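You operate a simulated robot arm through the tools that you are given. There is no shell and no other tool. Be economical: measure what you need, move in short steps, check, and stop when the job is done.

You run a simulated two-armed robot. Do the job below in one go: nothing can be reset, and whatever is moved stays where it is left.

## Task
Take the orange sanding sleeve and put it on the shelf of the assembly bench. Put one of the rough tap bodies from the top of the yellow-topped stand on the top of the blue-topped stand. Take the dirty filter element and leave it on the top of the yellow-topped stand. Put the tap body that says "Y6" from the top of the long pale grey bench on the top of the short bench and the tap body that says "36" on the shelf of the bench by the belt rack. Take the yellow cloth pad and put it on top of the green wiping block. Take the brass valve body with the blue collar on the top of the long pale grey bench and put it away on the ledge of the sizing station. Take the yellow tag and leave it on the black mat under the lamp hood. Take the red tag and leave it on the shelf of the blue-topped stand. Take the blue tap box from the top of the long pale grey bench and put it on the top of the grey mat. Put the flat carton labelled "A" from the top of the finishing bench on the shelf of the bench by the belt rack and the flat carton labelled "B" on the top of the assembly bench. Do these in any order. Set down upright: rough tap body, dirty filter element, tap body, yellow cloth pad, brass valve body with the blue collar, red tag.

The check looks at the end state, three seconds after you hand in, the way a careful person would. Anything else that was tipped, shoved, dropped, spilled or broken makes it a failure. Flat cloth is picked up by pressing the open fingertips on it (5 to 10 N) and closing them slowly along it; thin cloth reads only 2 to 8 mm in the jaws.

## Robot
Two 7-joint arms with two-finger parallel grippers on one trunk, on a base that drives. Base frame: it is fixed to the floor where the robot stands at the start and does not move with it; the origin is under the middle of the robot, x ahead of it, y to its left, z up. Lengths are in m, angles in rad, forces in N, time in s.
The left shoulder is at the start at [0.06, 0.147, 0.543], the right one opposite. With the tool pointing down near the work surface each hand reaches from about 0.1 to 0.68 m from the robot's upright axis, wherever it stands, measured 20 degrees to its own side. Places, roughly: black mat under the lamp hood (20x17 cm) [5.2, -2.28, 0.88]; blue tap box [5.5, -1, 1]; brass valve body with the blue col (4x4x7 cm) [5.4, 0.6, 0.9]; dirty filter element (5x5x11 cm) [1.2, -0.6, 0.9]; flat carton [3.25, 0, 1]; green wiping block (6x5x5 cm) [5.7, 0.6, 0.9]; ledge of the sizing station (29x25 cm) [3.5, -7.96, 0.84]; orange sanding sleeve [0.75, 0, 0.75]; red tag [5.25, -0.25, 1]; rough tap body [1, 0.75, 0.75]; shelf of the assembly bench [0.9, -0.9, 0.3]; shelf of the bench by the belt rack [6.1, -3.2, 0.4]; shelf of the blue-topped stand [0.9, -2.3, 0.3]; tap body [5.5, 0.25, 1]; top of the assembly bench [0.9, -0.9, 0.9]; top of the blue-topped stand [0.9, -2.3, 0.7]; top of the grey mat (15x22 cm) [0.72, -1.06, 0.9]; top of the short bench [3.2, -2.4, 0.9]; top of the yellow-topped stand [0.9, 0.5, 0.7]; yellow cloth pad (5x3x5 cm) [5.7, 0.4, 0.9]; yellow tag [5.25, -0.25, 1]. Payload 3.43 kg a hand.
The TCP of each hand is the grasp point between the finger pads, 0.03 m short of the fingertips. In the tool frame z runs along the fingers and y along their closing line. The gripper opens to 0.094 m. The fingers are 0.028 m wide and 0.01 m thick; the gripper's body (0.05 by 0.096 m) begins 0.055 m behind the TCP.
Orientation is that of the tool frame in the base frame, as a unit quaternion [w, x, y, z]. With the fingers straight down and closing along the base's y, the tool's x points along the base's -x, its y along +y and its z along -z.

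## Interface
- The arms move only by the tool nudge_tool. It takes "left_moves", "right_moves" or both (then of equal length, played together; a hand with none holds still); each is a list of rows, each an object (a shift or turn left out is 0, a gripper value left out holds the last) with "rotation": the turn, a rotation vector about the tool's x, y, z in units of 6 degrees (1.0 is 6 degrees), a list of three; "translation": the shift along the tool's x, y, z in units of 40 mm (1.0 is 40 mm), a list of three; "grip": the opening, from 0 (shut) to 1 (fully open). In form: [{"rotation": [wx, wy, wz], "translation": [dx, dy, dz], "grip": grip}, ...]. A call has 1 to 8 rows; each row shifts and turns the commanded pose from where the row before left it, along the tool's axes as they then stand. A call with a number of a shift or a turn outside -1 to 1 is refused whole. Each row takes 0.2 s and may step no farther than 0.05 m and 0.15 rad from the row before; otherwise, or with a gripper value out of range, the whole call is refused. Where a pose cannot be reached the arm comes as near as it can. A force on the tool above 40 N (or 10 N above the force at the start of the call, whichever is more), or a blocked arm, ends the call early, and 0.2 s more pass. The fingers move at their own pace (about 0.072 m/s each) and stop on an object; they squeeze with about 44 N. The grip force told is the motor's: it shows also when the fingers shut on nothing. Time passes only in rows, and 0.2 s behind the last, so rows that do not move let the fingers close. The reply holds the time, the measured pose of the TCP, the force on the tool along the base axes, the opening and the grip force, in the units named above and with some noise, with the torque about the TCP (base axes, N m) and any sound that the robot's microphone picked up, and new pictures: "pictures" is both (left out), scene, wrist or none (wrist: the cameras of the hands that moved).
- Cameras (640 x 400 px; columns grow to the right, rows downward): "scene" is now at [0.0604, 0.0152, 1.1913]; the picture's right is [0.16, -0.99, 0.00], its down [-0.42, -0.07, -0.90] and it looks along [0.89, 0.14, -0.43] (base axes); focal length 284 px, centre (320, 200). "left" rides on the left gripper at [0.076, -0.014, -0.102] in its tool frame; the picture's right is [0.18, 0.98, 0.00], its down [-0.75, 0.14, -0.64] and it looks along [-0.63, 0.12, 0.77] (tool axes); focal length 243 px, centre (320, 200). "right" rides on the right gripper at [0.076, 0.014, -0.103] in its tool frame; the picture's right is [-0.18, 0.98, 0.00], its down [-0.75, -0.14, -0.64] and it looks along [-0.63, -0.12, 0.77] (tool axes); focal length 243 px, centre (320, 200). There is no depth. A picture from a camera that has moved, and an enlarged one, comes with that camera's place and axes in the base frame and with its lens.
- move_column(by): slides the trunk up (or, below 0, down) by that many m; the arms and the scene camera ride with it, the base frame stays. It gives what a move gives, with no picture.
- drive_base(legs): drives the robot by 1 to 6 legs, each [ahead, left, turn to the left] in m, m and rad, along the robot's own axes; the way and the turn of a leg run together, so that a leg with both is an arc; at most 1.5 m and 3.142 rad a leg. The arms and the cameras ride along, it lands a little off, and it stops where it bumps. It gives what a move gives, and a new picture of the scene camera.
- turn_head(pan, tilt): turns the head with the scene camera to pan (to the left, within 1.501 rad either way) and tilt (down, from -0.506 to 1.204), counted from straight ahead of the robot. It gives what a move gives, and a new picture of the scene camera.
- enlarge(camera, box): a new picture of the part [left, top, right, bottom] of that camera's present view, enlarged. It takes no simulated time.
- hand_in(): hands the job in; it is judged then, once.

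Work in short steps. Places have to be worked out from the pictures, the camera data and where the tool is seen: move nearer, look again, correct. Check each grasp and each placing, and mend what went wrong. You have 567 turns and 360 pictures in all, those below and enlarged ones among them. Open the grippers and draw the arms clear of the work before you hand the job in, unless the task says otherwise; then end with one line.

The tools are called after "Emit:" as a command line: name --argument value ..., lists and objects as JSON in quotes. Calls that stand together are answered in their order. nudge_tool: Moves the arms, as the interface text tells. Its arguments: {"type":"object","properties":{"left_moves":{"type":"array","items":{"type":"object","properties":{"rotation":{"type":"array","items":{"type":"number"}},"translation":{"type":"array","items":{"type":"number"}},"grip":{"type":"number"}}}},"right_moves":{"type":"array","items":{"type":"object","properties":{"rotation":{"type":"array","items":{"type":"number"}},"translation":{"type":"array","items":{"type":"number"}},"grip":{"type":"number"}}}},"pictures":{"type":"string","enum":["both","scene","wrist","none"]}},"required":[]} The other tools are called the same way: move_column (by) slides the trunk up or down; drive_base (legs) drives the base; turn_head (pan, tilt) turns the head that bears the scene camera; enlarge (camera, box) takes an enlarged picture of a part of a camera's view; hand_in () hands the job in.

At the start:

```text
time_s: 0.0
left_eef_pos: [0.2865, 0.2501, 0.9993]
left_tcp_rot: [-0.001, 0.0, 1.0, 0.0]
left_force: [-0.3, 0.3, 0.0]
left_ft_torque: [-0.01, 0.0, -0.04]
left_width: 0.094
left_finger_force: 0.0
right_eef_pos: [0.3087, -0.0386, 1.0002]
right_tcp_rot: [0.001, 0.001, 1.0, 0.001]
right_force: [0.6, -0.1, -0.2]
right_ft_torque: [-0.02, 0.0, -0.01]
right_width: 0.0941
right_finger_force: 0.0
trunk travel left (down, up): [-0.25, 0.0]
robot x, y, heading: [0.0049, 0.0008, 0.001]
head pan, tilt: [0.159, 0.44]
```

scene: 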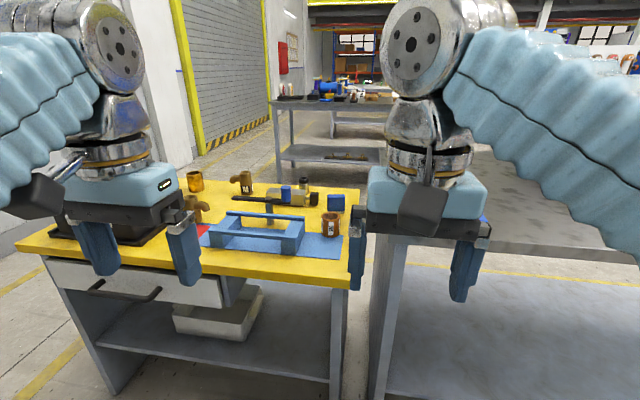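
right: 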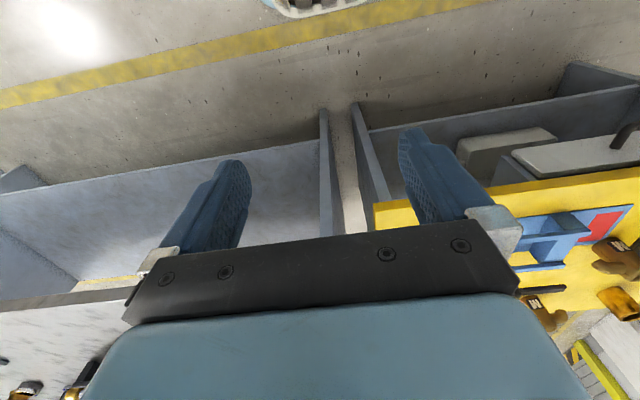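
left: 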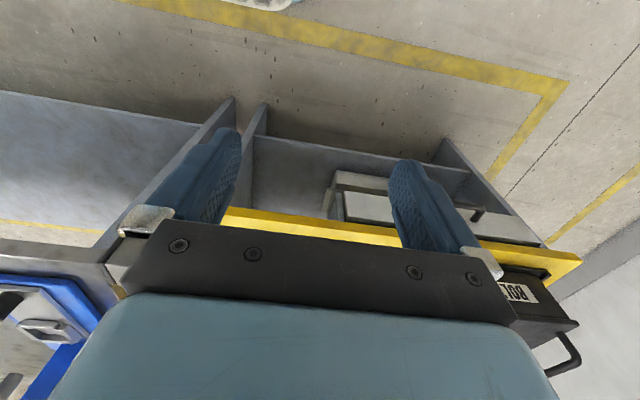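

The yellow-topped stand is ahead. I enlarge the view to identify the items on it.

Emit:
enlarge --camera "scene" --box '[160, 150, 380, 290]'

Emit:
turn_head --pan -0.7 --tilt 0.45

```text
2.86 times, centred on (270, 220) of scene
camera zoom: at [0.0604, 0.0152, 1.1913], right [0.16, -0.99, 0.0], down [-0.42, -0.07, -0.9], along [0.89, 0.14, -0.43], focal length 812 px, centre (463, 143)
```

zoom: 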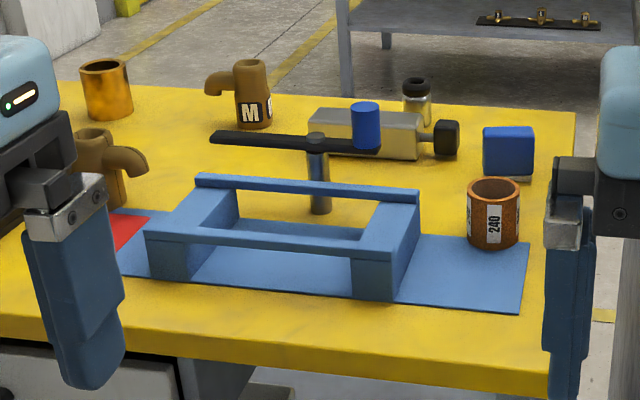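

```text
time_s: 1.2
left_eef_pos: [0.2867, 0.2503, 0.9995]
left_tcp_rot: [0.0, 0.0, 1.0, -0.001]
left_force: [-0.1, 0.4, -0.3]
left_ft_torque: [-0.02, 0.02, -0.01]
left_width: 0.0939
left_finger_force: 0.1
right_eef_pos: [0.3099, -0.0386, 1.0003]
right_tcp_rot: [0.001, 0.0, 1.0, 0.0]
right_force: [0.2, -0.4, -0.4]
right_ft_torque: [-0.03, -0.01, -0.01]
right_width: 0.0939
right_finger_force: 0.1
trunk travel left (down, up): [-0.25, 0.0]
robot x, y, heading: [0.001, -0.0005, 0.005]
head pan, tilt: [-0.7, 0.45]
camera scene: at [0.0398, -0.0585, 1.1904], right [-0.64, -0.77, 0.0], down [-0.33, 0.28, -0.9], along [0.69, -0.58, -0.44], focal length 284 px, centre (320, 200)
```

scene: 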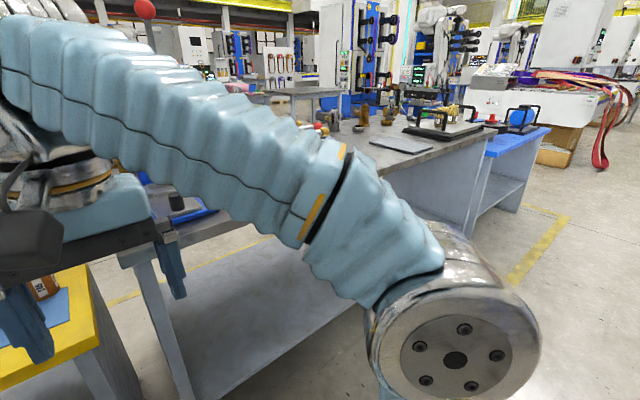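

The sleeve (240) and tap "M" plus an unlabelled tap are on the yellow stand. I look toward the left part of the stand and toward the right to see the other benches.

Emit:
turn_head --pan 0.6 --tilt 0.6

Emit:
turn_head --pan -0.1 --tilt 0.2

```text
time_s: 2.6
left_eef_pos: [0.287, 0.2497, 0.9994]
left_tcp_rot: [0.0, 0.0, 1.0, -0.001]
left_force: [-0.2, 0.0, -0.2]
left_ft_torque: [0.01, -0.01, 0.04]
left_width: 0.0942
left_finger_force: 0.1
right_eef_pos: [0.3094, -0.0381, 0.9992]
right_tcp_rot: [0.002, 0.0, 1.0, 0.001]
right_force: [-0.1, -0.4, 0.4]
right_ft_torque: [-0.02, 0.03, 0.0]
right_width: 0.0939
right_finger_force: 0.0
trunk travel left (down, up): [-0.25, 0.0]
robot x, y, heading: [0.0008, -0.0023, 0.001]
head pan, tilt: [0.6, 0.6]
camera scene: at [0.0424, 0.0505, 1.1769], right [0.56, -0.83, 0.0], down [-0.47, -0.32, -0.83], along [0.68, 0.47, -0.56], focal length 284 px, centre (320, 200)
```

scene: 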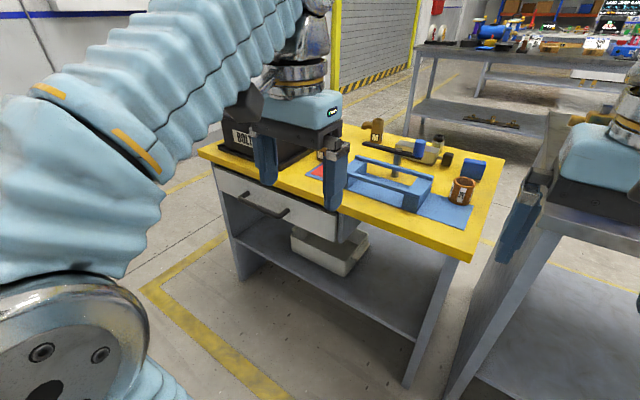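

```text
time_s: 3.7
left_eef_pos: [0.2878, 0.2496, 0.9998]
left_tcp_rot: [0.0, -0.001, 1.0, 0.001]
left_force: [0.0, 0.0, -0.4]
left_ft_torque: [0.0, 0.0, 0.01]
left_width: 0.0942
left_finger_force: 0.0
right_eef_pos: [0.3094, -0.0388, 0.9995]
right_tcp_rot: [0.001, 0.0, 1.0, 0.0]
right_force: [-0.1, 0.3, -0.5]
right_ft_torque: [-0.01, 0.02, 0.0]
right_width: 0.094
right_finger_force: 0.3
trunk travel left (down, up): [-0.25, 0.0]
robot x, y, heading: [0.0002, 0.0004, -0.002]
head pan, tilt: [-0.099, 0.201]
camera scene: at [0.0622, -0.0086, 1.2136], right [-0.1, -1.0, 0.0], down [-0.2, 0.02, -0.98], along [0.97, -0.1, -0.2], focal length 284 px, centre (320, 200)
```

scene: 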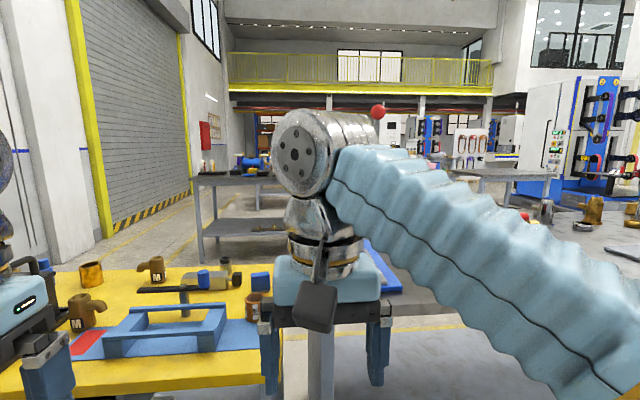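

Both brown taps carry "M", so either is a rough tap body. I drive nearer to the yellow stand and look down.

Emit:
drive_base --legs '[[0.2, 0.28, 0]]'

Emit:
turn_head --pan 0.0 --tilt 0.75

```text
time_s: 6.0
left_eef_pos: [0.4892, 0.5347, 0.9997]
left_tcp_rot: [0.0, 0.001, 1.0, 0.0]
left_force: [-0.6, 0.0, -0.4]
left_ft_torque: [-0.01, 0.06, 0.03]
left_width: 0.094
left_finger_force: 0.0
right_eef_pos: [0.5111, 0.2452, 0.9988]
right_tcp_rot: [0.001, 0.001, 1.0, 0.001]
right_force: [-0.1, -0.1, 0.2]
right_ft_torque: [0.02, 0.01, 0.03]
right_width: 0.0943
right_finger_force: 0.1
trunk travel left (down, up): [-0.25, 0.0]
robot x, y, heading: [0.1998, 0.2836, -0.002]
head pan, tilt: [-0.099, 0.201]
camera scene: at [0.2638, 0.2765, 1.2137], right [-0.1, -0.99, 0.0], down [-0.2, 0.02, -0.98], along [0.97, -0.1, -0.2], focal length 284 px, centre (320, 200)
```

scene: 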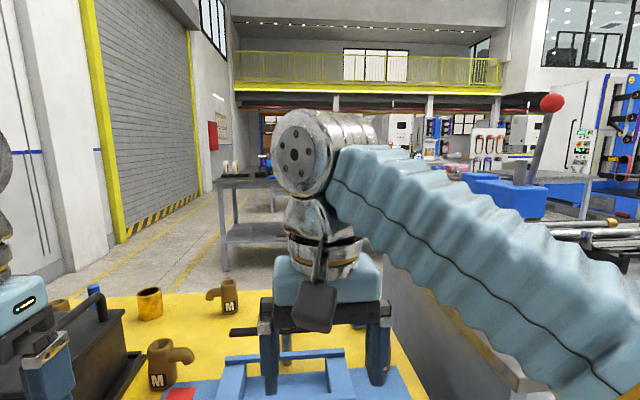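

```text
time_s: 7.0
left_eef_pos: [0.4898, 0.5359, 0.9992]
left_tcp_rot: [0.0, 0.001, 1.0, 0.0]
left_force: [-0.1, 0.2, 0.5]
left_ft_torque: [0.0, -0.01, -0.01]
left_width: 0.0939
left_finger_force: 0.1
right_eef_pos: [0.5105, 0.2454, 1.0004]
right_tcp_rot: [0.0, 0.001, 1.0, 0.001]
right_force: [0.7, 0.2, -0.8]
right_ft_torque: [0.0, 0.03, -0.02]
right_width: 0.0938
right_finger_force: 0.1
trunk travel left (down, up): [-0.25, 0.0]
robot x, y, heading: [0.2019, 0.2855, -0.005]
head pan, tilt: [0.0, 0.75]
camera scene: at [0.2541, 0.2858, 1.1641], right [0.0, -1.0, 0.0], down [-0.68, 0.0, -0.73], along [0.73, 0.0, -0.68], focal length 284 px, centre (320, 200)
```

scene: 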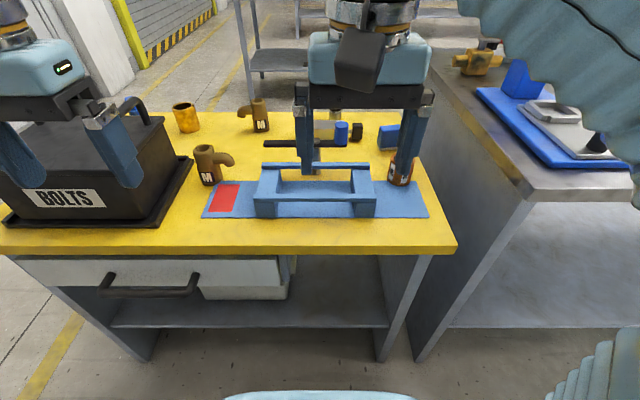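

Estimates: tap at about (0.81, 0.56), sleeve at about (0.80, 0.08), table near z 0.7. I turn the left hand −90° so its fingers close along x, clear of the spout, and bring the right hand over the sleeve.

Emit:
nudge_tool --left_moves '[{"rotation": [0, 0, -1]}, {"rotation": [0, 0, -1]}, {"rotation": [0, 0, -1]}, {"rotation": [0, 0, -1]}, {"rotation": [0, 0, -1]}, {"rotation": [0, 0, -1]}, {"rotation": [0, 0, -1]}, {"rotation": [0, 0, -1]}]' --right_moves '[{"translation": [-0.91, -0.52, 0]}, {"translation": [-0.91, -0.52, 0]}, {"translation": [-0.91, -0.52, 0]}, {"translation": [-0.91, -0.52, 0]}, {"translation": [-0.91, -0.52, 0]}, {"translation": [-0.91, -0.52, 0]}, {"translation": [-0.91, -0.52, 0]}, {"translation": [-0.91, -0.52, 0]}]' --pictures "none"

Emit:
nudge_tool --left_moves '[{"rotation": [0, 0, -1]}, {"rotation": [0, 0, -1]}, {"rotation": [0, 0, -1]}, {"rotation": [0, 0, -1]}, {"rotation": [0, 0, -1]}, {"rotation": [0, 0, -1]}, {"rotation": [0, 0, -1]}, {"rotation": [0, 0, 0]}]' --right_moves '[{"translation": [0, 0, 0.6]}, {"translation": [0, 0, 0.6]}, {"translation": [0, 0, 0.6]}, {"translation": [0, 0, 0]}, {"translation": [0, 0, 0]}, {"translation": [0, 0, 0]}, {"translation": [0, 0, 0]}, {"translation": [0, 0, 0]}]' --pictures "both"

```text
time_s: 8.8
left_eef_pos: [0.4892, 0.5352, 1.0001]
left_tcp_rot: [0.001, -0.407, 0.913, 0.001]
left_force: [0.2, -0.4, -0.3]
left_ft_torque: [-0.01, -0.03, 0.03]
left_width: 0.0939
left_finger_force: 0.0
right_eef_pos: [0.5716, 0.2071, 1.0001]
right_tcp_rot: [0.005, 0.002, 1.0, 0.002]
right_force: [-0.8, 0.6, 0.0]
right_ft_torque: [-0.01, 0.02, 0.0]
right_width: 0.0939
right_finger_force: 0.1
right hand out of reach, approached as far as the arm can: row 2, 3, 4, 5, 6, 7, 8
trunk travel left (down, up): [-0.25, 0.0]
robot x, y, heading: [0.2008, 0.289, -0.004]
head pan, tilt: [0.0, 0.75]
```

```text
time_s: 10.6
left_eef_pos: [0.4893, 0.5345, 0.9991]
left_tcp_rot: [0.0, -0.706, 0.708, -0.001]
left_force: [-0.5, 0.3, -0.7]
left_ft_torque: [-0.02, 0.02, 0.0]
left_width: 0.0943
left_finger_force: 0.0
right_eef_pos: [0.5712, 0.2035, 0.9272]
right_tcp_rot: [0.0, 0.002, 1.0, 0.001]
right_force: [0.1, 0.9, -0.6]
right_ft_torque: [-0.02, 0.0, -0.01]
right_width: 0.0939
right_finger_force: 0.0
trunk travel left (down, up): [-0.25, 0.0]
robot x, y, heading: [0.205, 0.2866, -0.001]
head pan, tilt: [0.0, 0.75]
camera scene: at [0.254, 0.2858, 1.164], right [0.0, -1.0, 0.0], down [-0.68, 0.0, -0.73], along [0.73, 0.0, -0.68], focal length 284 px, centre (320, 200)
camera right: at [0.4947, 0.2185, 1.029], right [0.19, 0.98, 0.0], down [0.75, -0.14, 0.64], along [0.63, -0.12, -0.77], focal length 243 px, centre (320, 200)
camera left: at [0.5034, 0.4593, 1.1025], right [-0.98, -0.18, 0.0], down [-0.14, 0.75, 0.64], along [-0.12, 0.63, -0.77], focal length 243 px, centre (320, 200)
```

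scene: 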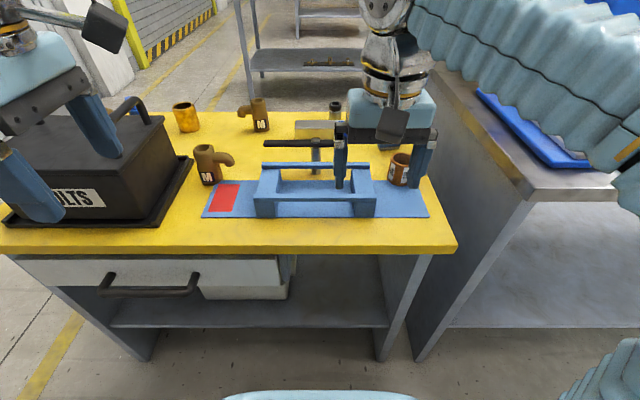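
right: 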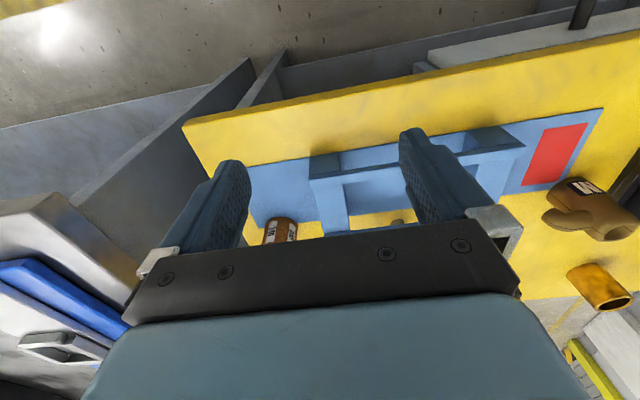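
left: 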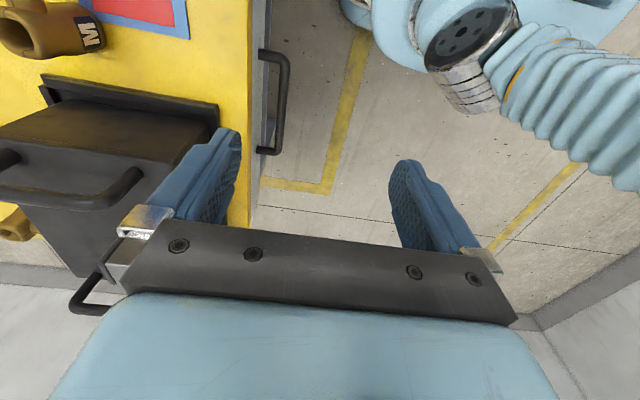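

Reach is short at that height; lower poses reach farther. I move the right hand in −y while lowering, then forward.

Emit:
nudge_tool --right_moves '[{"translation": [0, -0.78, 0.4]}, {"translation": [0, -0.78, 0.4]}, {"translation": [0, -0.78, 0.4]}, {"translation": [0, -0.78, 0.4]}, {"translation": [-0.95, 0, 0]}, {"translation": [-0.95, 0, 0]}, {"translation": [-0.95, 0, 0]}, {"translation": [-0.95, 0, 0]}]' --left_moves '[{"translation": [0, 1, 0]}, {"translation": [0, 1, 0]}, {"translation": [0, 0, 0]}, {"translation": [0, 0, 0]}, {"translation": [0, 0, 0]}, {"translation": [0, 0, 0]}, {"translation": [0, 0, 0]}, {"translation": [0, 0, 0]}]' --pictures "both"

```text
time_s: 12.3
left_eef_pos: [0.4398, 0.5315, 0.9882]
left_tcp_rot: [0.0, -0.706, 0.708, 0.0]
left_force: [-1.0, 0.0, -0.2]
left_ft_torque: [0.03, -0.04, 0.01]
left_width: 0.0939
left_finger_force: 0.0
left hand out of reach, approached as far as the arm can: row 1, 2
right_eef_pos: [0.7257, 0.0739, 0.8628]
right_tcp_rot: [0.001, 0.002, 1.0, 0.001]
right_force: [-0.9, 0.1, 0.2]
right_ft_torque: [0.01, -0.03, -0.01]
right_width: 0.094
right_finger_force: 0.1
trunk travel left (down, up): [-0.25, 0.0]
robot x, y, heading: [0.1987, 0.2835, -0.006]
head pan, tilt: [0.0, 0.75]
camera scene: at [0.2538, 0.2856, 1.164], right [0.0, -1.0, 0.0], down [-0.68, 0.0, -0.73], along [0.73, 0.0, -0.68], focal length 284 px, centre (320, 200)
camera right: at [0.6487, 0.0897, 0.9657], right [0.19, 0.98, 0.0], down [0.75, -0.14, 0.64], along [0.63, -0.12, -0.77], focal length 243 px, centre (320, 200)
camera left: at [0.4526, 0.4573, 1.0914], right [-0.98, -0.18, 0.0], down [-0.14, 0.75, 0.64], along [-0.12, 0.63, -0.77], focal length 243 px, centre (320, 200)
```

scene: 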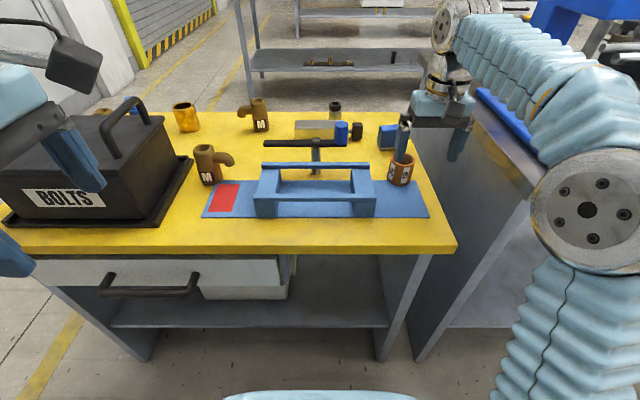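
right: 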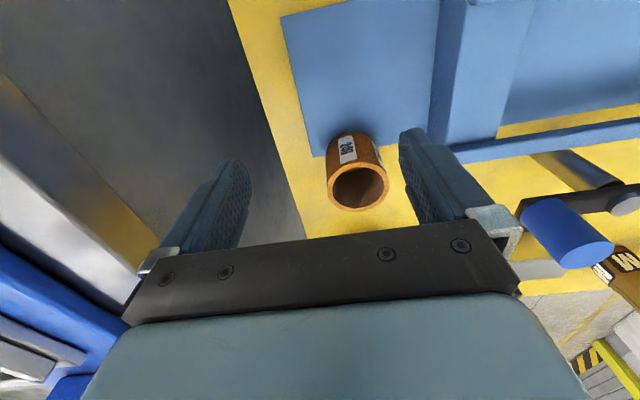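
left: 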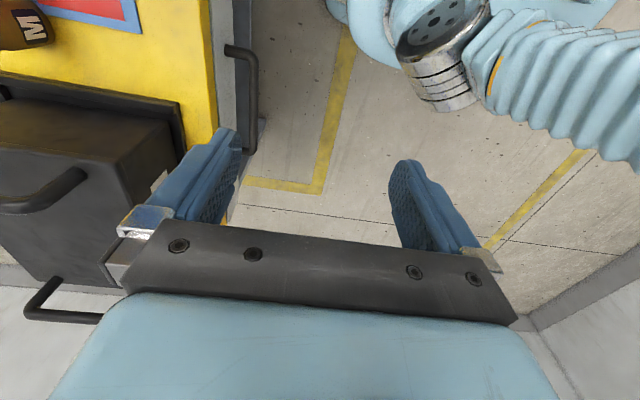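

Combining both views, the sleeve's top ring is near (0.78, 0.10, 0.80), so the table is a bit higher than 0.7. I align the right hand there, and bring the left hand back out forward and lower over the tap area (tool −y is forward).

Emit:
nudge_tool --right_moves '[{"translation": [-0.64, 0.33, 0]}, {"translation": [-0.64, 0.32, 0]}, {"translation": [0, 0, 0]}]' --pictures "wrist"

```text
time_s: 13.2
left_eef_pos: [0.4399, 0.5314, 0.9883]
left_tcp_rot: [0.0, -0.706, 0.708, 0.0]
left_force: [1.9, 0.4, -0.8]
left_ft_torque: [0.0, 0.0, -0.02]
left_width: 0.094
left_finger_force: 0.0
right_eef_pos: [0.7752, 0.1022, 0.8634]
right_tcp_rot: [0.001, 0.001, 1.0, 0.001]
right_force: [-0.3, -1.2, 0.0]
right_ft_torque: [-0.04, 0.01, 0.03]
right_width: 0.0939
right_finger_force: 0.0
trunk travel left (down, up): [-0.25, 0.0]
robot x, y, heading: [0.1979, 0.2871, -0.001]
head pan, tilt: [0.0, 0.75]
camera right: at [0.6991, 0.1164, 0.966], right [0.19, 0.98, 0.0], down [0.75, -0.14, 0.64], along [0.63, -0.12, -0.77], focal length 243 px, centre (320, 200)
```

right: 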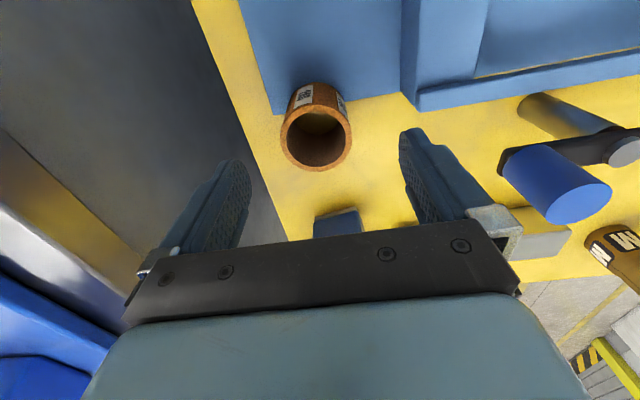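

The ring is at (0.772, 0.099, 0.808), already centred between the fingers. I lower 0.07 and close.

Emit:
nudge_tool --right_moves '[{"translation": [0, -0.05, 0.58]}, {"translation": [0.05, 0, 0.58]}, {"translation": [0, 0, 0.58]}, {"grip": 0.3}, {"grip": 0.3}, {"grip": 0.3}, {"grip": 0.3}]' --pictures "wrist"

```text
time_s: 14.8
left_eef_pos: [0.4388, 0.5332, 0.9893]
left_tcp_rot: [0.0, -0.706, 0.708, -0.001]
left_force: [-1.1, 0.3, -0.1]
left_ft_torque: [-0.03, -0.01, 0.03]
left_width: 0.094
left_finger_force: 0.0
right_eef_pos: [0.7751, 0.1007, 0.7934]
right_tcp_rot: [0.001, 0.001, 1.0, 0.001]
right_force: [0.8, 1.1, 0.6]
right_ft_torque: [0.06, 0.0, -0.01]
right_width: 0.0531
right_finger_force: 44.3
trunk travel left (down, up): [-0.25, 0.0]
robot x, y, heading: [0.1971, 0.2825, 0.002]
head pan, tilt: [0.0, 0.75]
camera right: at [0.6985, 0.1152, 0.8951], right [0.19, 0.98, 0.0], down [0.75, -0.14, 0.64], along [0.63, -0.12, -0.77], focal length 243 px, centre (320, 200)
```

right: 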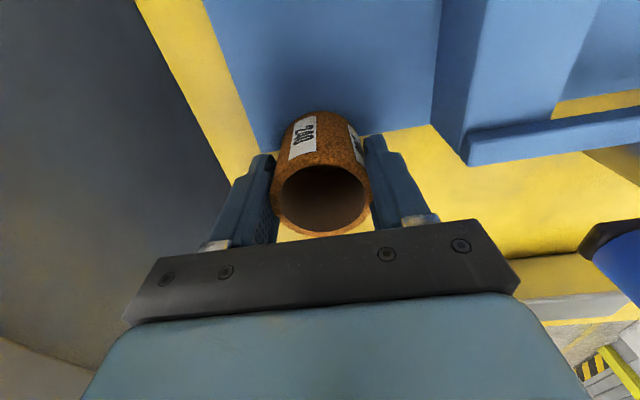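

The sleeve is held (53 mm, 44 N). I lift it and pull it back, while the left hand lowers and advances toward the tap at about (0.775, 0.54).

Emit:
nudge_tool --right_moves '[{"translation": [0, 0, -0.8]}, {"translation": [0, 0, -0.8]}, {"translation": [0, 0, -0.8]}, {"translation": [0.8, 0, 0]}, {"translation": [0.8, 0, 0]}, {"translation": [0.8, 0, 0]}, {"translation": [0.8, 0, 0]}, {"translation": [0.8, 0, 0]}]' --left_moves '[{"translation": [0, 0, 0.75]}, {"translation": [0, 0, 0.75]}, {"translation": [0, -1, 0.5]}, {"translation": [0, -1, 0]}, {"translation": [0, -1, 0]}, {"translation": [0, -1, 0]}, {"translation": [0, -1, 0]}, {"translation": [0, -1, 0]}]' --pictures "both"

```text
time_s: 16.6
left_eef_pos: [0.6804, 0.5321, 0.9068]
left_tcp_rot: [0.001, -0.707, 0.708, 0.001]
left_force: [-0.1, -0.5, -0.6]
left_ft_torque: [-0.02, 0.03, 0.04]
left_width: 0.094
left_finger_force: 0.1
right_eef_pos: [0.6121, 0.1027, 0.8919]
right_tcp_rot: [0.0, 0.001, 1.0, 0.001]
right_force: [1.1, 0.2, -0.2]
right_ft_torque: [0.0, -0.02, 0.0]
right_width: 0.0526
right_finger_force: 44.6
trunk travel left (down, up): [-0.25, 0.0]
robot x, y, heading: [0.2012, 0.2895, -0.006]
head pan, tilt: [0.0, 0.75]
camera scene: at [0.2541, 0.2858, 1.164], right [0.0, -1.0, 0.0], down [-0.68, 0.0, -0.73], along [0.73, 0.0, -0.68], focal length 284 px, centre (320, 200)
camera right: at [0.535, 0.1166, 0.9931], right [0.19, 0.98, 0.0], down [0.75, -0.14, 0.64], along [0.63, -0.12, -0.77], focal length 243 px, centre (320, 200)
camera left: at [0.6942, 0.4569, 1.0102], right [-0.98, -0.18, 0.0], down [-0.14, 0.75, 0.64], along [-0.12, 0.63, -0.77], focal length 243 px, centre (320, 200)
```

scene: 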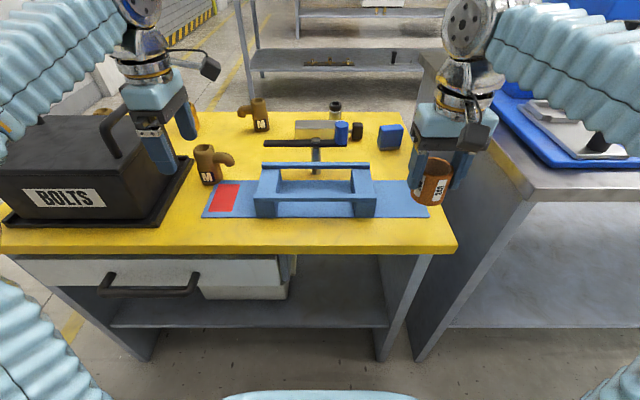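
right: 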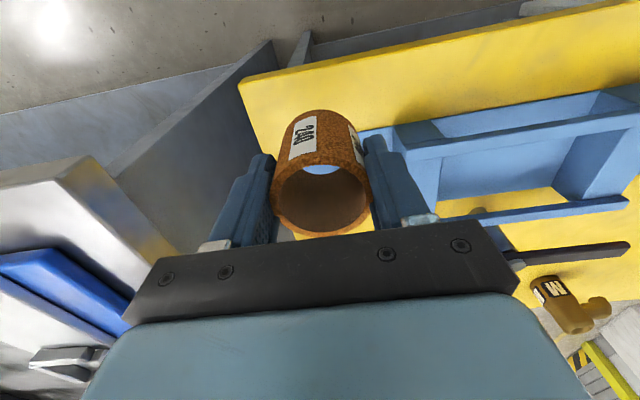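
left: 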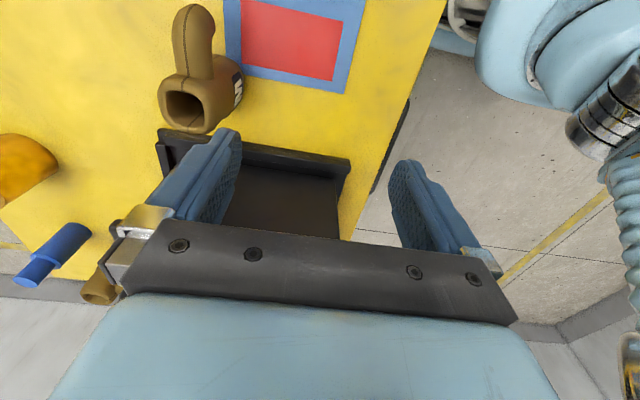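

Both views agree: tap top at (0.783, 0.541, 0.821), spout toward −y. I align the left hand and lower to z ≈ 0.80.

Emit:
nudge_tool --left_moves '[{"translation": [-0.07, -0.86, 0]}, {"translation": [-0.08, -0.86, 0]}, {"translation": [-0.07, -0.85, 0]}, {"translation": [0, 0, 0.5]}, {"translation": [0, 0, 0.5]}, {"translation": [0, 0, 0.5]}, {"translation": [0, 0, 0]}]' --pictures "wrist"

```text
time_s: 18.1
left_eef_pos: [0.7639, 0.5376, 0.8478]
left_tcp_rot: [0.0, -0.707, 0.708, 0.0]
left_force: [0.5, 0.6, 0.4]
left_ft_torque: [-0.03, 0.0, -0.03]
left_width: 0.0942
left_finger_force: 0.0
left hand out of reach, approached as far as the arm can: row 3
right_eef_pos: [0.6122, 0.1015, 0.8904]
right_tcp_rot: [0.001, 0.001, 1.0, 0.001]
right_force: [0.1, -0.3, 0.6]
right_ft_torque: [-0.02, -0.02, 0.01]
right_width: 0.0525
right_finger_force: 44.1
trunk travel left (down, up): [-0.25, 0.0]
robot x, y, heading: [0.2066, 0.2848, -0.001]
head pan, tilt: [0.0, 0.75]
camera left: at [0.7775, 0.4634, 0.9508], right [-0.98, -0.18, 0.0], down [-0.14, 0.75, 0.64], along [-0.12, 0.63, -0.77], focal length 243 px, centre (320, 200)
```

left: 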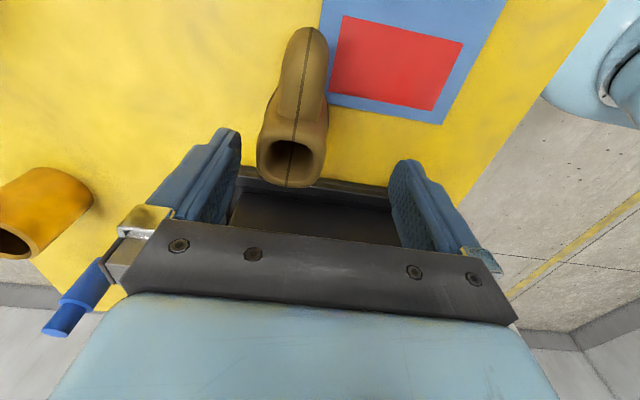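

I need 19 mm more forward; then lower to 0.797 and close.

Emit:
nudge_tool --left_moves '[{"translation": [-0.08, -0.48, 0]}, {"translation": [0, 0, 0.45]}, {"translation": [0, 0, 0.4]}, {"translation": [0, 0, 0.4]}, {"grip": 0.2}, {"grip": 0.2}, {"grip": 0.2}, {"grip": 0.2}]' --pictures "wrist"

```text
time_s: 19.9
left_eef_pos: [0.7831, 0.5407, 0.7969]
left_tcp_rot: [0.0, -0.706, 0.708, 0.001]
left_force: [1.6, 0.0, 0.4]
left_ft_torque: [-0.04, 0.09, -0.01]
left_width: 0.0487
left_finger_force: 44.2
right_eef_pos: [0.6124, 0.1019, 0.8918]
right_tcp_rot: [0.001, 0.001, 1.0, 0.001]
right_force: [-0.4, 0.5, 0.2]
right_ft_torque: [0.01, -0.01, 0.03]
right_width: 0.0526
right_finger_force: 44.3
trunk travel left (down, up): [-0.25, 0.0]
robot x, y, heading: [0.1998, 0.2857, -0.001]
head pan, tilt: [0.0, 0.75]
camera left: at [0.7953, 0.4659, 0.8999], right [-0.98, -0.18, 0.0], down [-0.14, 0.75, 0.64], along [-0.12, 0.63, -0.77], focal length 243 px, centre (320, 200)
```

left: 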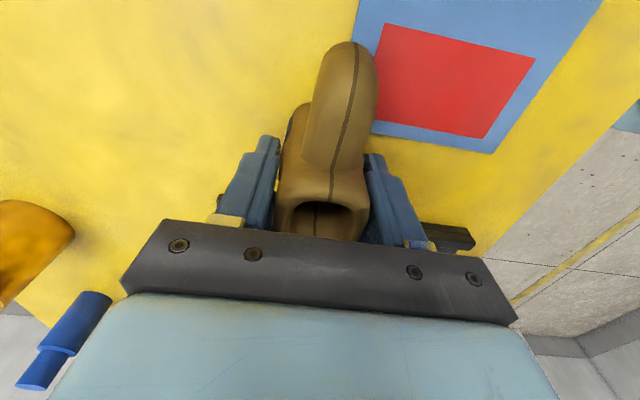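

The tap is held (49 mm, 44 N). I lift it and pull both hands back before driving.

Emit:
nudge_tool --left_moves '[{"translation": [0, 0, -0.8]}, {"translation": [0, 0, -0.8]}, {"translation": [0, 0, -0.9]}, {"translation": [0, 1, 0]}, {"translation": [0, 1, 0]}, {"translation": [0, 1, 0]}, {"translation": [0, 1, 0]}, {"translation": [0, 1, 0]}]' --right_moves '[{"translation": [0, 0, 0]}, {"translation": [0, 0, 0]}, {"translation": [0, 0, 0]}, {"translation": [0.5, 0, 0]}, {"translation": [0.5, 0, 0]}, {"translation": [0.5, 0, 0]}, {"translation": [0.5, 0, 0]}, {"translation": [0.5, 0, 0]}]' --pictures "scene"

Emit:
drive_base --legs '[[-0.3, 0, 0], [0, -1.2, 0]]'

Emit:
turn_head --pan 0.0 --tilt 0.6

```text
time_s: 21.8
left_eef_pos: [0.5844, 0.5416, 0.8859]
left_tcp_rot: [0.0, -0.706, 0.708, 0.0]
left_force: [1.1, 0.5, -7.2]
left_ft_torque: [0.04, 0.02, -0.01]
left_width: 0.0487
left_finger_force: 43.8
left hand out of reach, approached as far as the arm can: row 3
right_eef_pos: [0.5158, 0.1024, 0.8874]
right_tcp_rot: [0.001, 0.002, 1.0, 0.001]
right_force: [0.7, -1.0, -0.5]
right_ft_torque: [0.01, 0.0, -0.01]
right_width: 0.0523
right_finger_force: 44.0
trunk travel left (down, up): [-0.25, 0.0]
robot x, y, heading: [0.205, 0.2901, -0.001]
head pan, tilt: [0.0, 0.75]
camera scene: at [0.2547, 0.2859, 1.164], right [0.0, -1.0, 0.0], down [-0.68, 0.0, -0.73], along [0.73, 0.0, -0.68], focal length 284 px, centre (320, 200)
```

scene: 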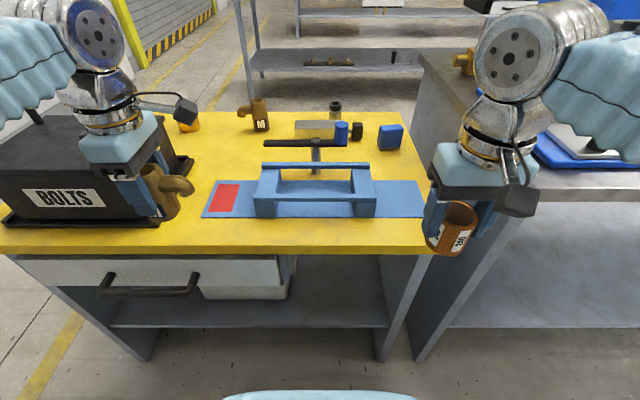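

```text
time_s: 29.4
left_eef_pos: [0.2907, -0.6325, 0.8867]
left_tcp_rot: [0.0, 0.71, -0.704, 0.0]
left_force: [-0.7, 0.3, -6.6]
left_ft_torque: [0.03, 0.04, 0.0]
left_width: 0.0488
left_finger_force: 43.8
right_eef_pos: [0.2243, -1.0719, 0.8887]
right_tcp_rot: [0.0, -0.004, 1.0, 0.001]
right_force: [0.1, -0.1, 0.6]
right_ft_torque: [-0.01, -0.03, -0.01]
right_width: 0.0524
right_finger_force: 43.6
trunk travel left (down, up): [-0.25, 0.0]
robot x, y, heading: [-0.0914, -0.8952, 0.014]
head pan, tilt: [0.0, 0.75]
camera scene: at [-0.0372, -0.8926, 1.164], right [0.01, -1.0, 0.0], down [-0.68, -0.01, -0.73], along [0.73, 0.01, -0.68], focal length 284 px, centre (320, 200)
```

scene: 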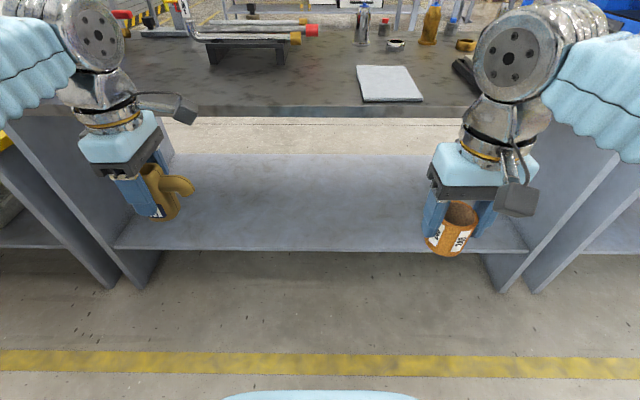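

```text
time_s: 30.1
left_eef_pos: [0.291, -0.6313, 0.8868]
left_tcp_rot: [-0.001, 0.711, -0.703, -0.001]
left_force: [0.2, -0.6, -6.5]
left_ft_torque: [0.07, 0.0, -0.01]
left_width: 0.0484
left_finger_force: 44.4
right_eef_pos: [0.2254, -1.0716, 0.8881]
right_tcp_rot: [0.001, -0.005, 1.0, 0.001]
right_force: [-0.1, 0.8, -1.1]
right_ft_torque: [-0.02, 0.01, 0.01]
right_width: 0.052
right_finger_force: 44.2
trunk travel left (down, up): [-0.25, 0.0]
robot x, y, heading: [-0.0929, -0.8935, 0.008]
head pan, tilt: [0.0, 0.6]
camera scene: at [-0.0317, -0.8926, 1.1768], right [0.01, -1.0, 0.0], down [-0.57, -0.01, -0.82], along [0.82, 0.01, -0.57], focal length 284 px, centre (320, 200)
```

scene: 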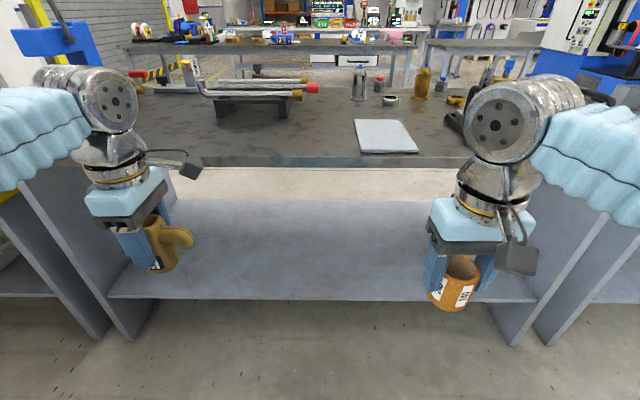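

The shelf bay is open and wide, with the front edge near x ≈ 0.6. I lower the column, then lower the right hand in front of the bay.

Emit:
move_column --by -0.25

Emit:
nudge_tool --right_moves '[{"translation": [0, 0, 0.9]}, {"translation": [0, 0, 0.9]}, {"translation": [0, 0, 0.9]}, {"translation": [0, 0, 0.9]}, {"translation": [-0.5, 0, 0.9]}, {"translation": [-0.5, 0, 0.5]}]' --pictures "both"

```text
time_s: 32.6
left_eef_pos: [0.2902, -0.6328, 0.6363]
left_tcp_rot: [0.001, 0.711, -0.703, 0.001]
left_force: [0.4, 0.6, -5.9]
left_ft_torque: [0.07, -0.01, 0.0]
left_width: 0.0486
left_finger_force: 43.7
right_eef_pos: [0.2251, -1.072, 0.6383]
right_tcp_rot: [0.001, -0.005, 1.0, 0.001]
right_force: [-0.3, 0.0, -0.5]
right_ft_torque: [0.03, 0.0, 0.03]
right_width: 0.052
right_finger_force: 44.4
trunk travel left (down, up): [0.0, 0.25]
robot x, y, heading: [-0.0915, -0.8936, 0.013]
head pan, tilt: [0.0, 0.6]
```

```text
time_s: 34.0
left_eef_pos: [0.2903, -0.6316, 0.6359]
left_tcp_rot: [0.0, 0.711, -0.703, 0.0]
left_force: [-0.1, 0.4, -5.5]
left_ft_torque: [0.06, -0.01, 0.02]
left_width: 0.0482
left_finger_force: 44.1
right_eef_pos: [0.2673, -1.0707, 0.4381]
right_tcp_rot: [0.001, -0.004, 1.0, 0.001]
right_force: [-0.5, -1.4, -0.3]
right_ft_torque: [-0.01, -0.02, 0.05]
right_width: 0.052
right_finger_force: 43.7
trunk travel left (down, up): [0.0, 0.25]
robot x, y, heading: [-0.0892, -0.8951, 0.01]
head pan, tilt: [0.0, 0.6]
camera scene: at [-0.0319, -0.8926, 0.9269], right [0.01, -1.0, 0.0], down [-0.57, -0.01, -0.82], along [0.82, 0.01, -0.57], focal length 284 px, centre (320, 200)
camera right: at [0.1908, -1.0566, 0.5404], right [0.17, 0.98, 0.0], down [0.75, -0.14, 0.64], along [0.63, -0.11, -0.77], focal length 243 px, centre (320, 200)
```

scene: 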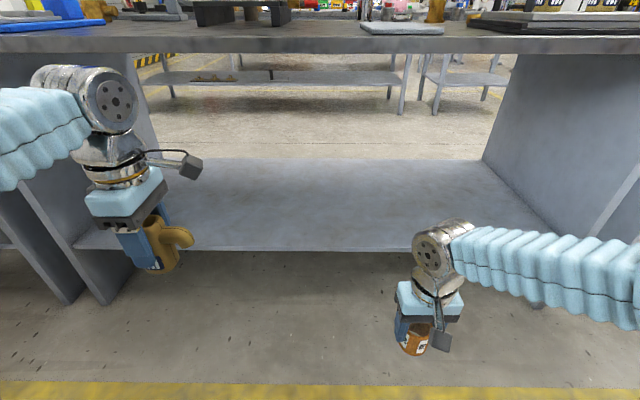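
right: 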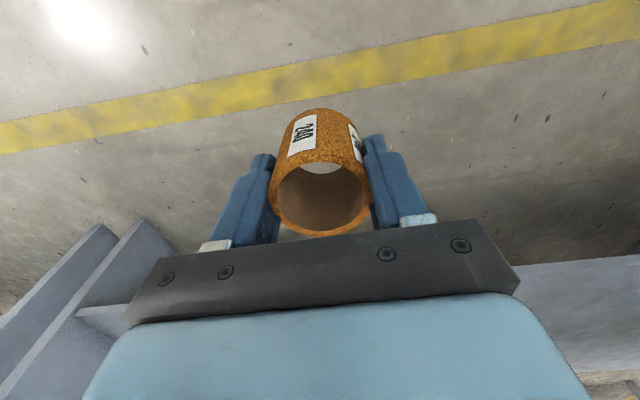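

The hand sits low enough. I drive 0.2 m closer and then extend the right hand over the shelf.

Emit:
drive_base --legs '[[0.2, 0, 0]]'

Emit:
nudge_tool --right_moves '[{"translation": [-0.9, 0, 0]}, {"translation": [-0.9, 0, 0]}, {"translation": [-0.9, 0, 0]}, {"translation": [-0.9, 0, 0]}, {"translation": [-0.9, 0, 0]}, {"translation": [-0.9, 0, 0]}, {"translation": [-0.5, 0, 0]}]' --pictures "both"

```text
time_s: 35.6
left_eef_pos: [0.4823, -0.631, 0.6366]
left_tcp_rot: [0.0, 0.71, -0.704, 0.0]
left_force: [0.6, 0.8, -6.5]
left_ft_torque: [0.07, -0.01, 0.0]
left_width: 0.0485
left_finger_force: 44.3
right_eef_pos: [0.4599, -1.0684, 0.4379]
right_tcp_rot: [0.0, -0.004, 1.0, 0.001]
right_force: [-0.1, 0.2, 0.4]
right_ft_torque: [0.03, 0.0, -0.01]
right_width: 0.0521
right_finger_force: 44.0
trunk travel left (down, up): [0.0, 0.25]
robot x, y, heading: [0.1071, -0.8967, 0.007]
head pan, tilt: [0.0, 0.6]
camera scene: at [0.1599, -0.8908, 0.9269], right [0.01, -1.0, 0.0], down [-0.57, -0.01, -0.82], along [0.82, 0.01, -0.57], focal length 284 px, centre (320, 200)
```

scene: 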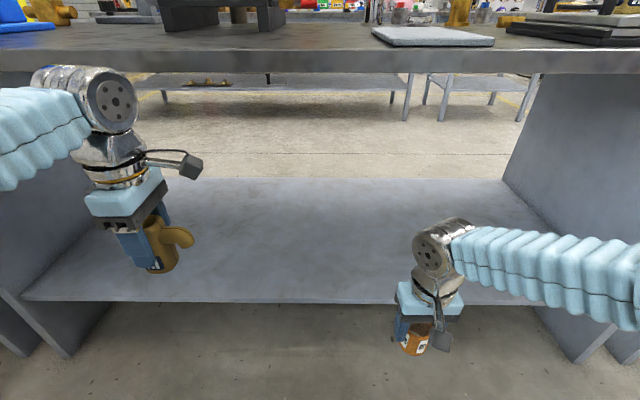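

```text
time_s: 37.2
left_eef_pos: [0.4823, -0.6299, 0.6357]
left_tcp_rot: [0.001, 0.71, -0.704, 0.001]
left_force: [0.9, 0.5, -6.2]
left_ft_torque: [0.04, -0.01, 0.02]
left_width: 0.0484
left_finger_force: 44.6
right_eef_pos: [0.6935, -1.0659, 0.4381]
right_tcp_rot: [0.001, -0.004, 1.0, 0.002]
right_force: [-1.1, 0.5, -0.3]
right_ft_torque: [-0.03, -0.01, 0.01]
right_width: 0.0519
right_finger_force: 43.8
trunk travel left (down, up): [0.0, 0.25]
robot x, y, heading: [0.1028, -0.8916, 0.004]
head pan, tilt: [0.0, 0.6]
camera scene: at [0.1598, -0.8908, 0.9269], right [0.01, -1.0, 0.0], down [-0.57, -0.01, -0.82], along [0.82, 0.01, -0.57], focal length 284 px, centre (320, 200)
camera right: at [0.6165, -1.053, 0.54], right [0.18, 0.98, 0.0], down [0.75, -0.14, 0.64], along [0.63, -0.11, -0.77], focal length 243 px, centre (320, 200)
```

scene: 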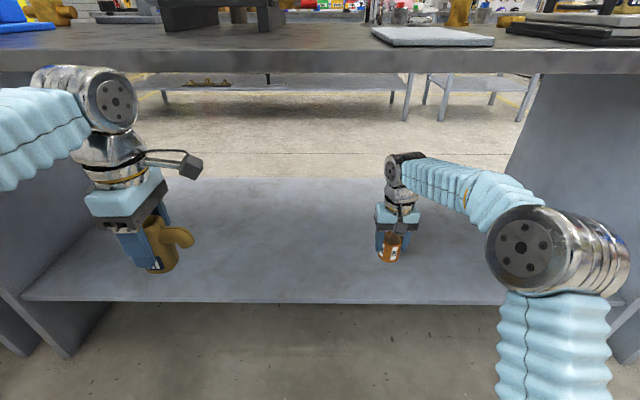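
right: 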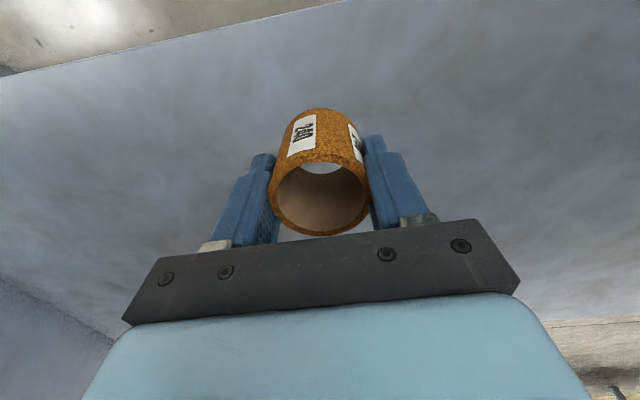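

The shelf is at about z 0.28 and its edge at x 0.62; the sleeve hangs inside it. I go a bit deeper and lower most of the way.

Emit:
nudge_tool --right_moves '[{"translation": [-0.8, 0, 0]}, {"translation": [0, 0, 0.8]}, {"translation": [0, 0, 0.8]}, {"translation": [0, 0, 0.5]}, {"translation": [0, 0, 0.15]}, {"translation": [0, 0, 0.15]}, {"translation": [0, 0, 0.1]}]' --pictures "both"

```text
time_s: 38.6
left_eef_pos: [0.4809, -0.6308, 0.6367]
left_tcp_rot: [0.0, 0.711, -0.704, 0.0]
left_force: [-0.8, -1.1, -5.5]
left_ft_torque: [0.11, -0.01, -0.01]
left_width: 0.0486
left_finger_force: 44.0
right_eef_pos: [0.7277, -1.0656, 0.3528]
right_tcp_rot: [0.007, -0.005, 1.0, 0.001]
right_force: [-9.7, -0.6, 23.1]
right_ft_torque: [-0.15, 0.87, -0.07]
right_width: 0.0518
right_finger_force: 44.0
trunk travel left (down, up): [0.0, 0.25]
robot x, y, heading: [0.1026, -0.8953, 0.012]
head pan, tilt: [0.0, 0.6]
stopped in row 6 (right hand): the force on the tool passed its limit at 45 N (the readings are from after the stop); the commanded pose is now the measured one
camera scene: at [0.1584, -0.8904, 0.927], right [0.01, -1.0, 0.0], down [-0.56, -0.01, -0.83], along [0.83, 0.01, -0.56], focal length 284 px, centre (320, 200)
camera right: at [0.6499, -1.052, 0.4529], right [0.18, 0.98, 0.01], down [0.75, -0.14, 0.65], along [0.64, -0.11, -0.76], focal length 243 px, centre (320, 200)
```

scene: 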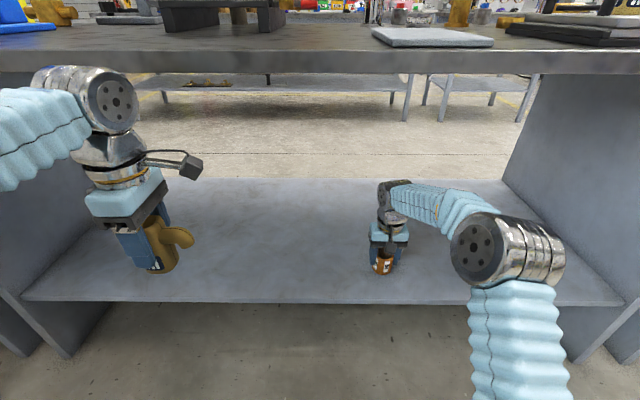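
right: 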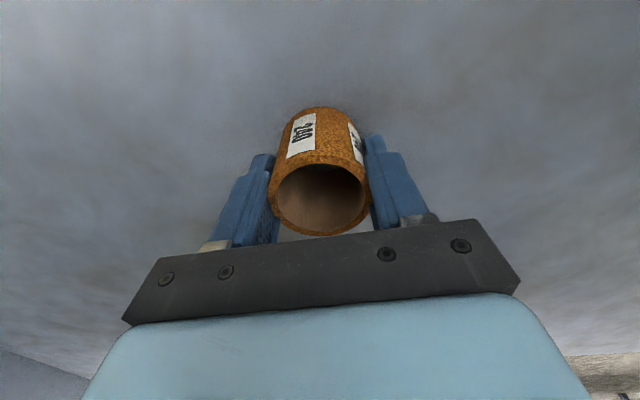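

Contact at TCP z 0.353, so the sleeve is on the shelf. I ease up slightly, open, lift and retreat.

Emit:
nudge_tool --right_moves '[{"translation": [0, 0, -0.04]}, {"grip": 0.75}, {"grip": 0.9}, {"grip": 0.9}, {"translation": [0, 0, -0.8]}, {"translation": [0, 0, -0.9]}, {"translation": [0, 0, -0.4]}]' --pictures "both"

```text
time_s: 40.2
left_eef_pos: [0.4824, -0.6314, 0.6353]
left_tcp_rot: [0.001, 0.711, -0.704, 0.0]
left_force: [0.3, -0.4, -6.4]
left_ft_torque: [0.05, 0.04, -0.01]
left_width: 0.0485
left_finger_force: 44.2
right_eef_pos: [0.7294, -1.0658, 0.4345]
right_tcp_rot: [0.006, -0.004, 1.0, 0.002]
right_force: [-0.1, -0.1, -0.2]
right_ft_torque: [0.02, 0.01, 0.02]
right_width: 0.0845
right_finger_force: 0.1
trunk travel left (down, up): [0.0, 0.25]
robot x, y, heading: [0.0978, -0.8907, 0.005]
head pan, tilt: [0.0, 0.6]
camera scene: at [0.1599, -0.8908, 0.9268], right [0.01, -1.0, 0.0], down [-0.57, -0.01, -0.82], along [0.82, 0.01, -0.57], focal length 284 px, centre (320, 200)
camera right: at [0.6512, -1.0534, 0.5357], right [0.18, 0.98, 0.01], down [0.75, -0.14, 0.65], along [0.64, -0.11, -0.76], focal length 243 px, centre (320, 200)
```

scene: 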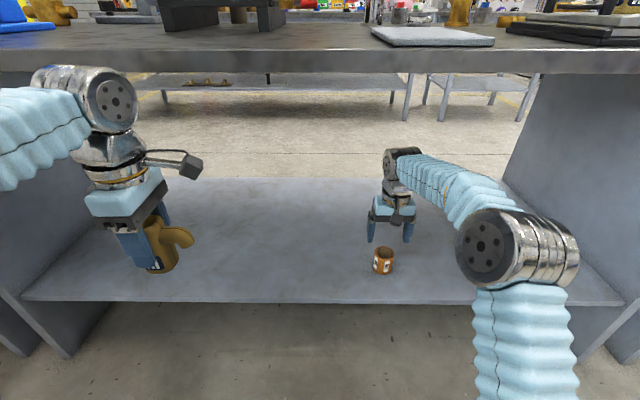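
right: 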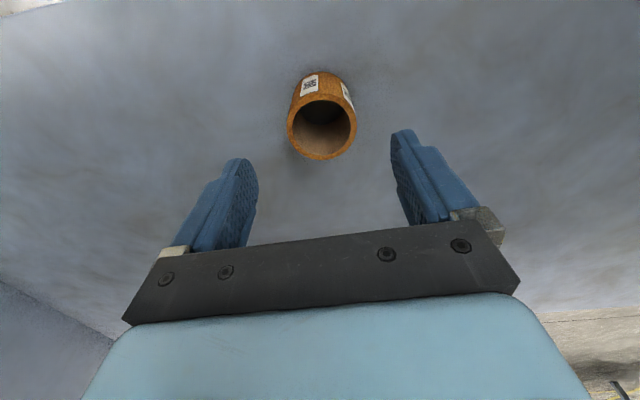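

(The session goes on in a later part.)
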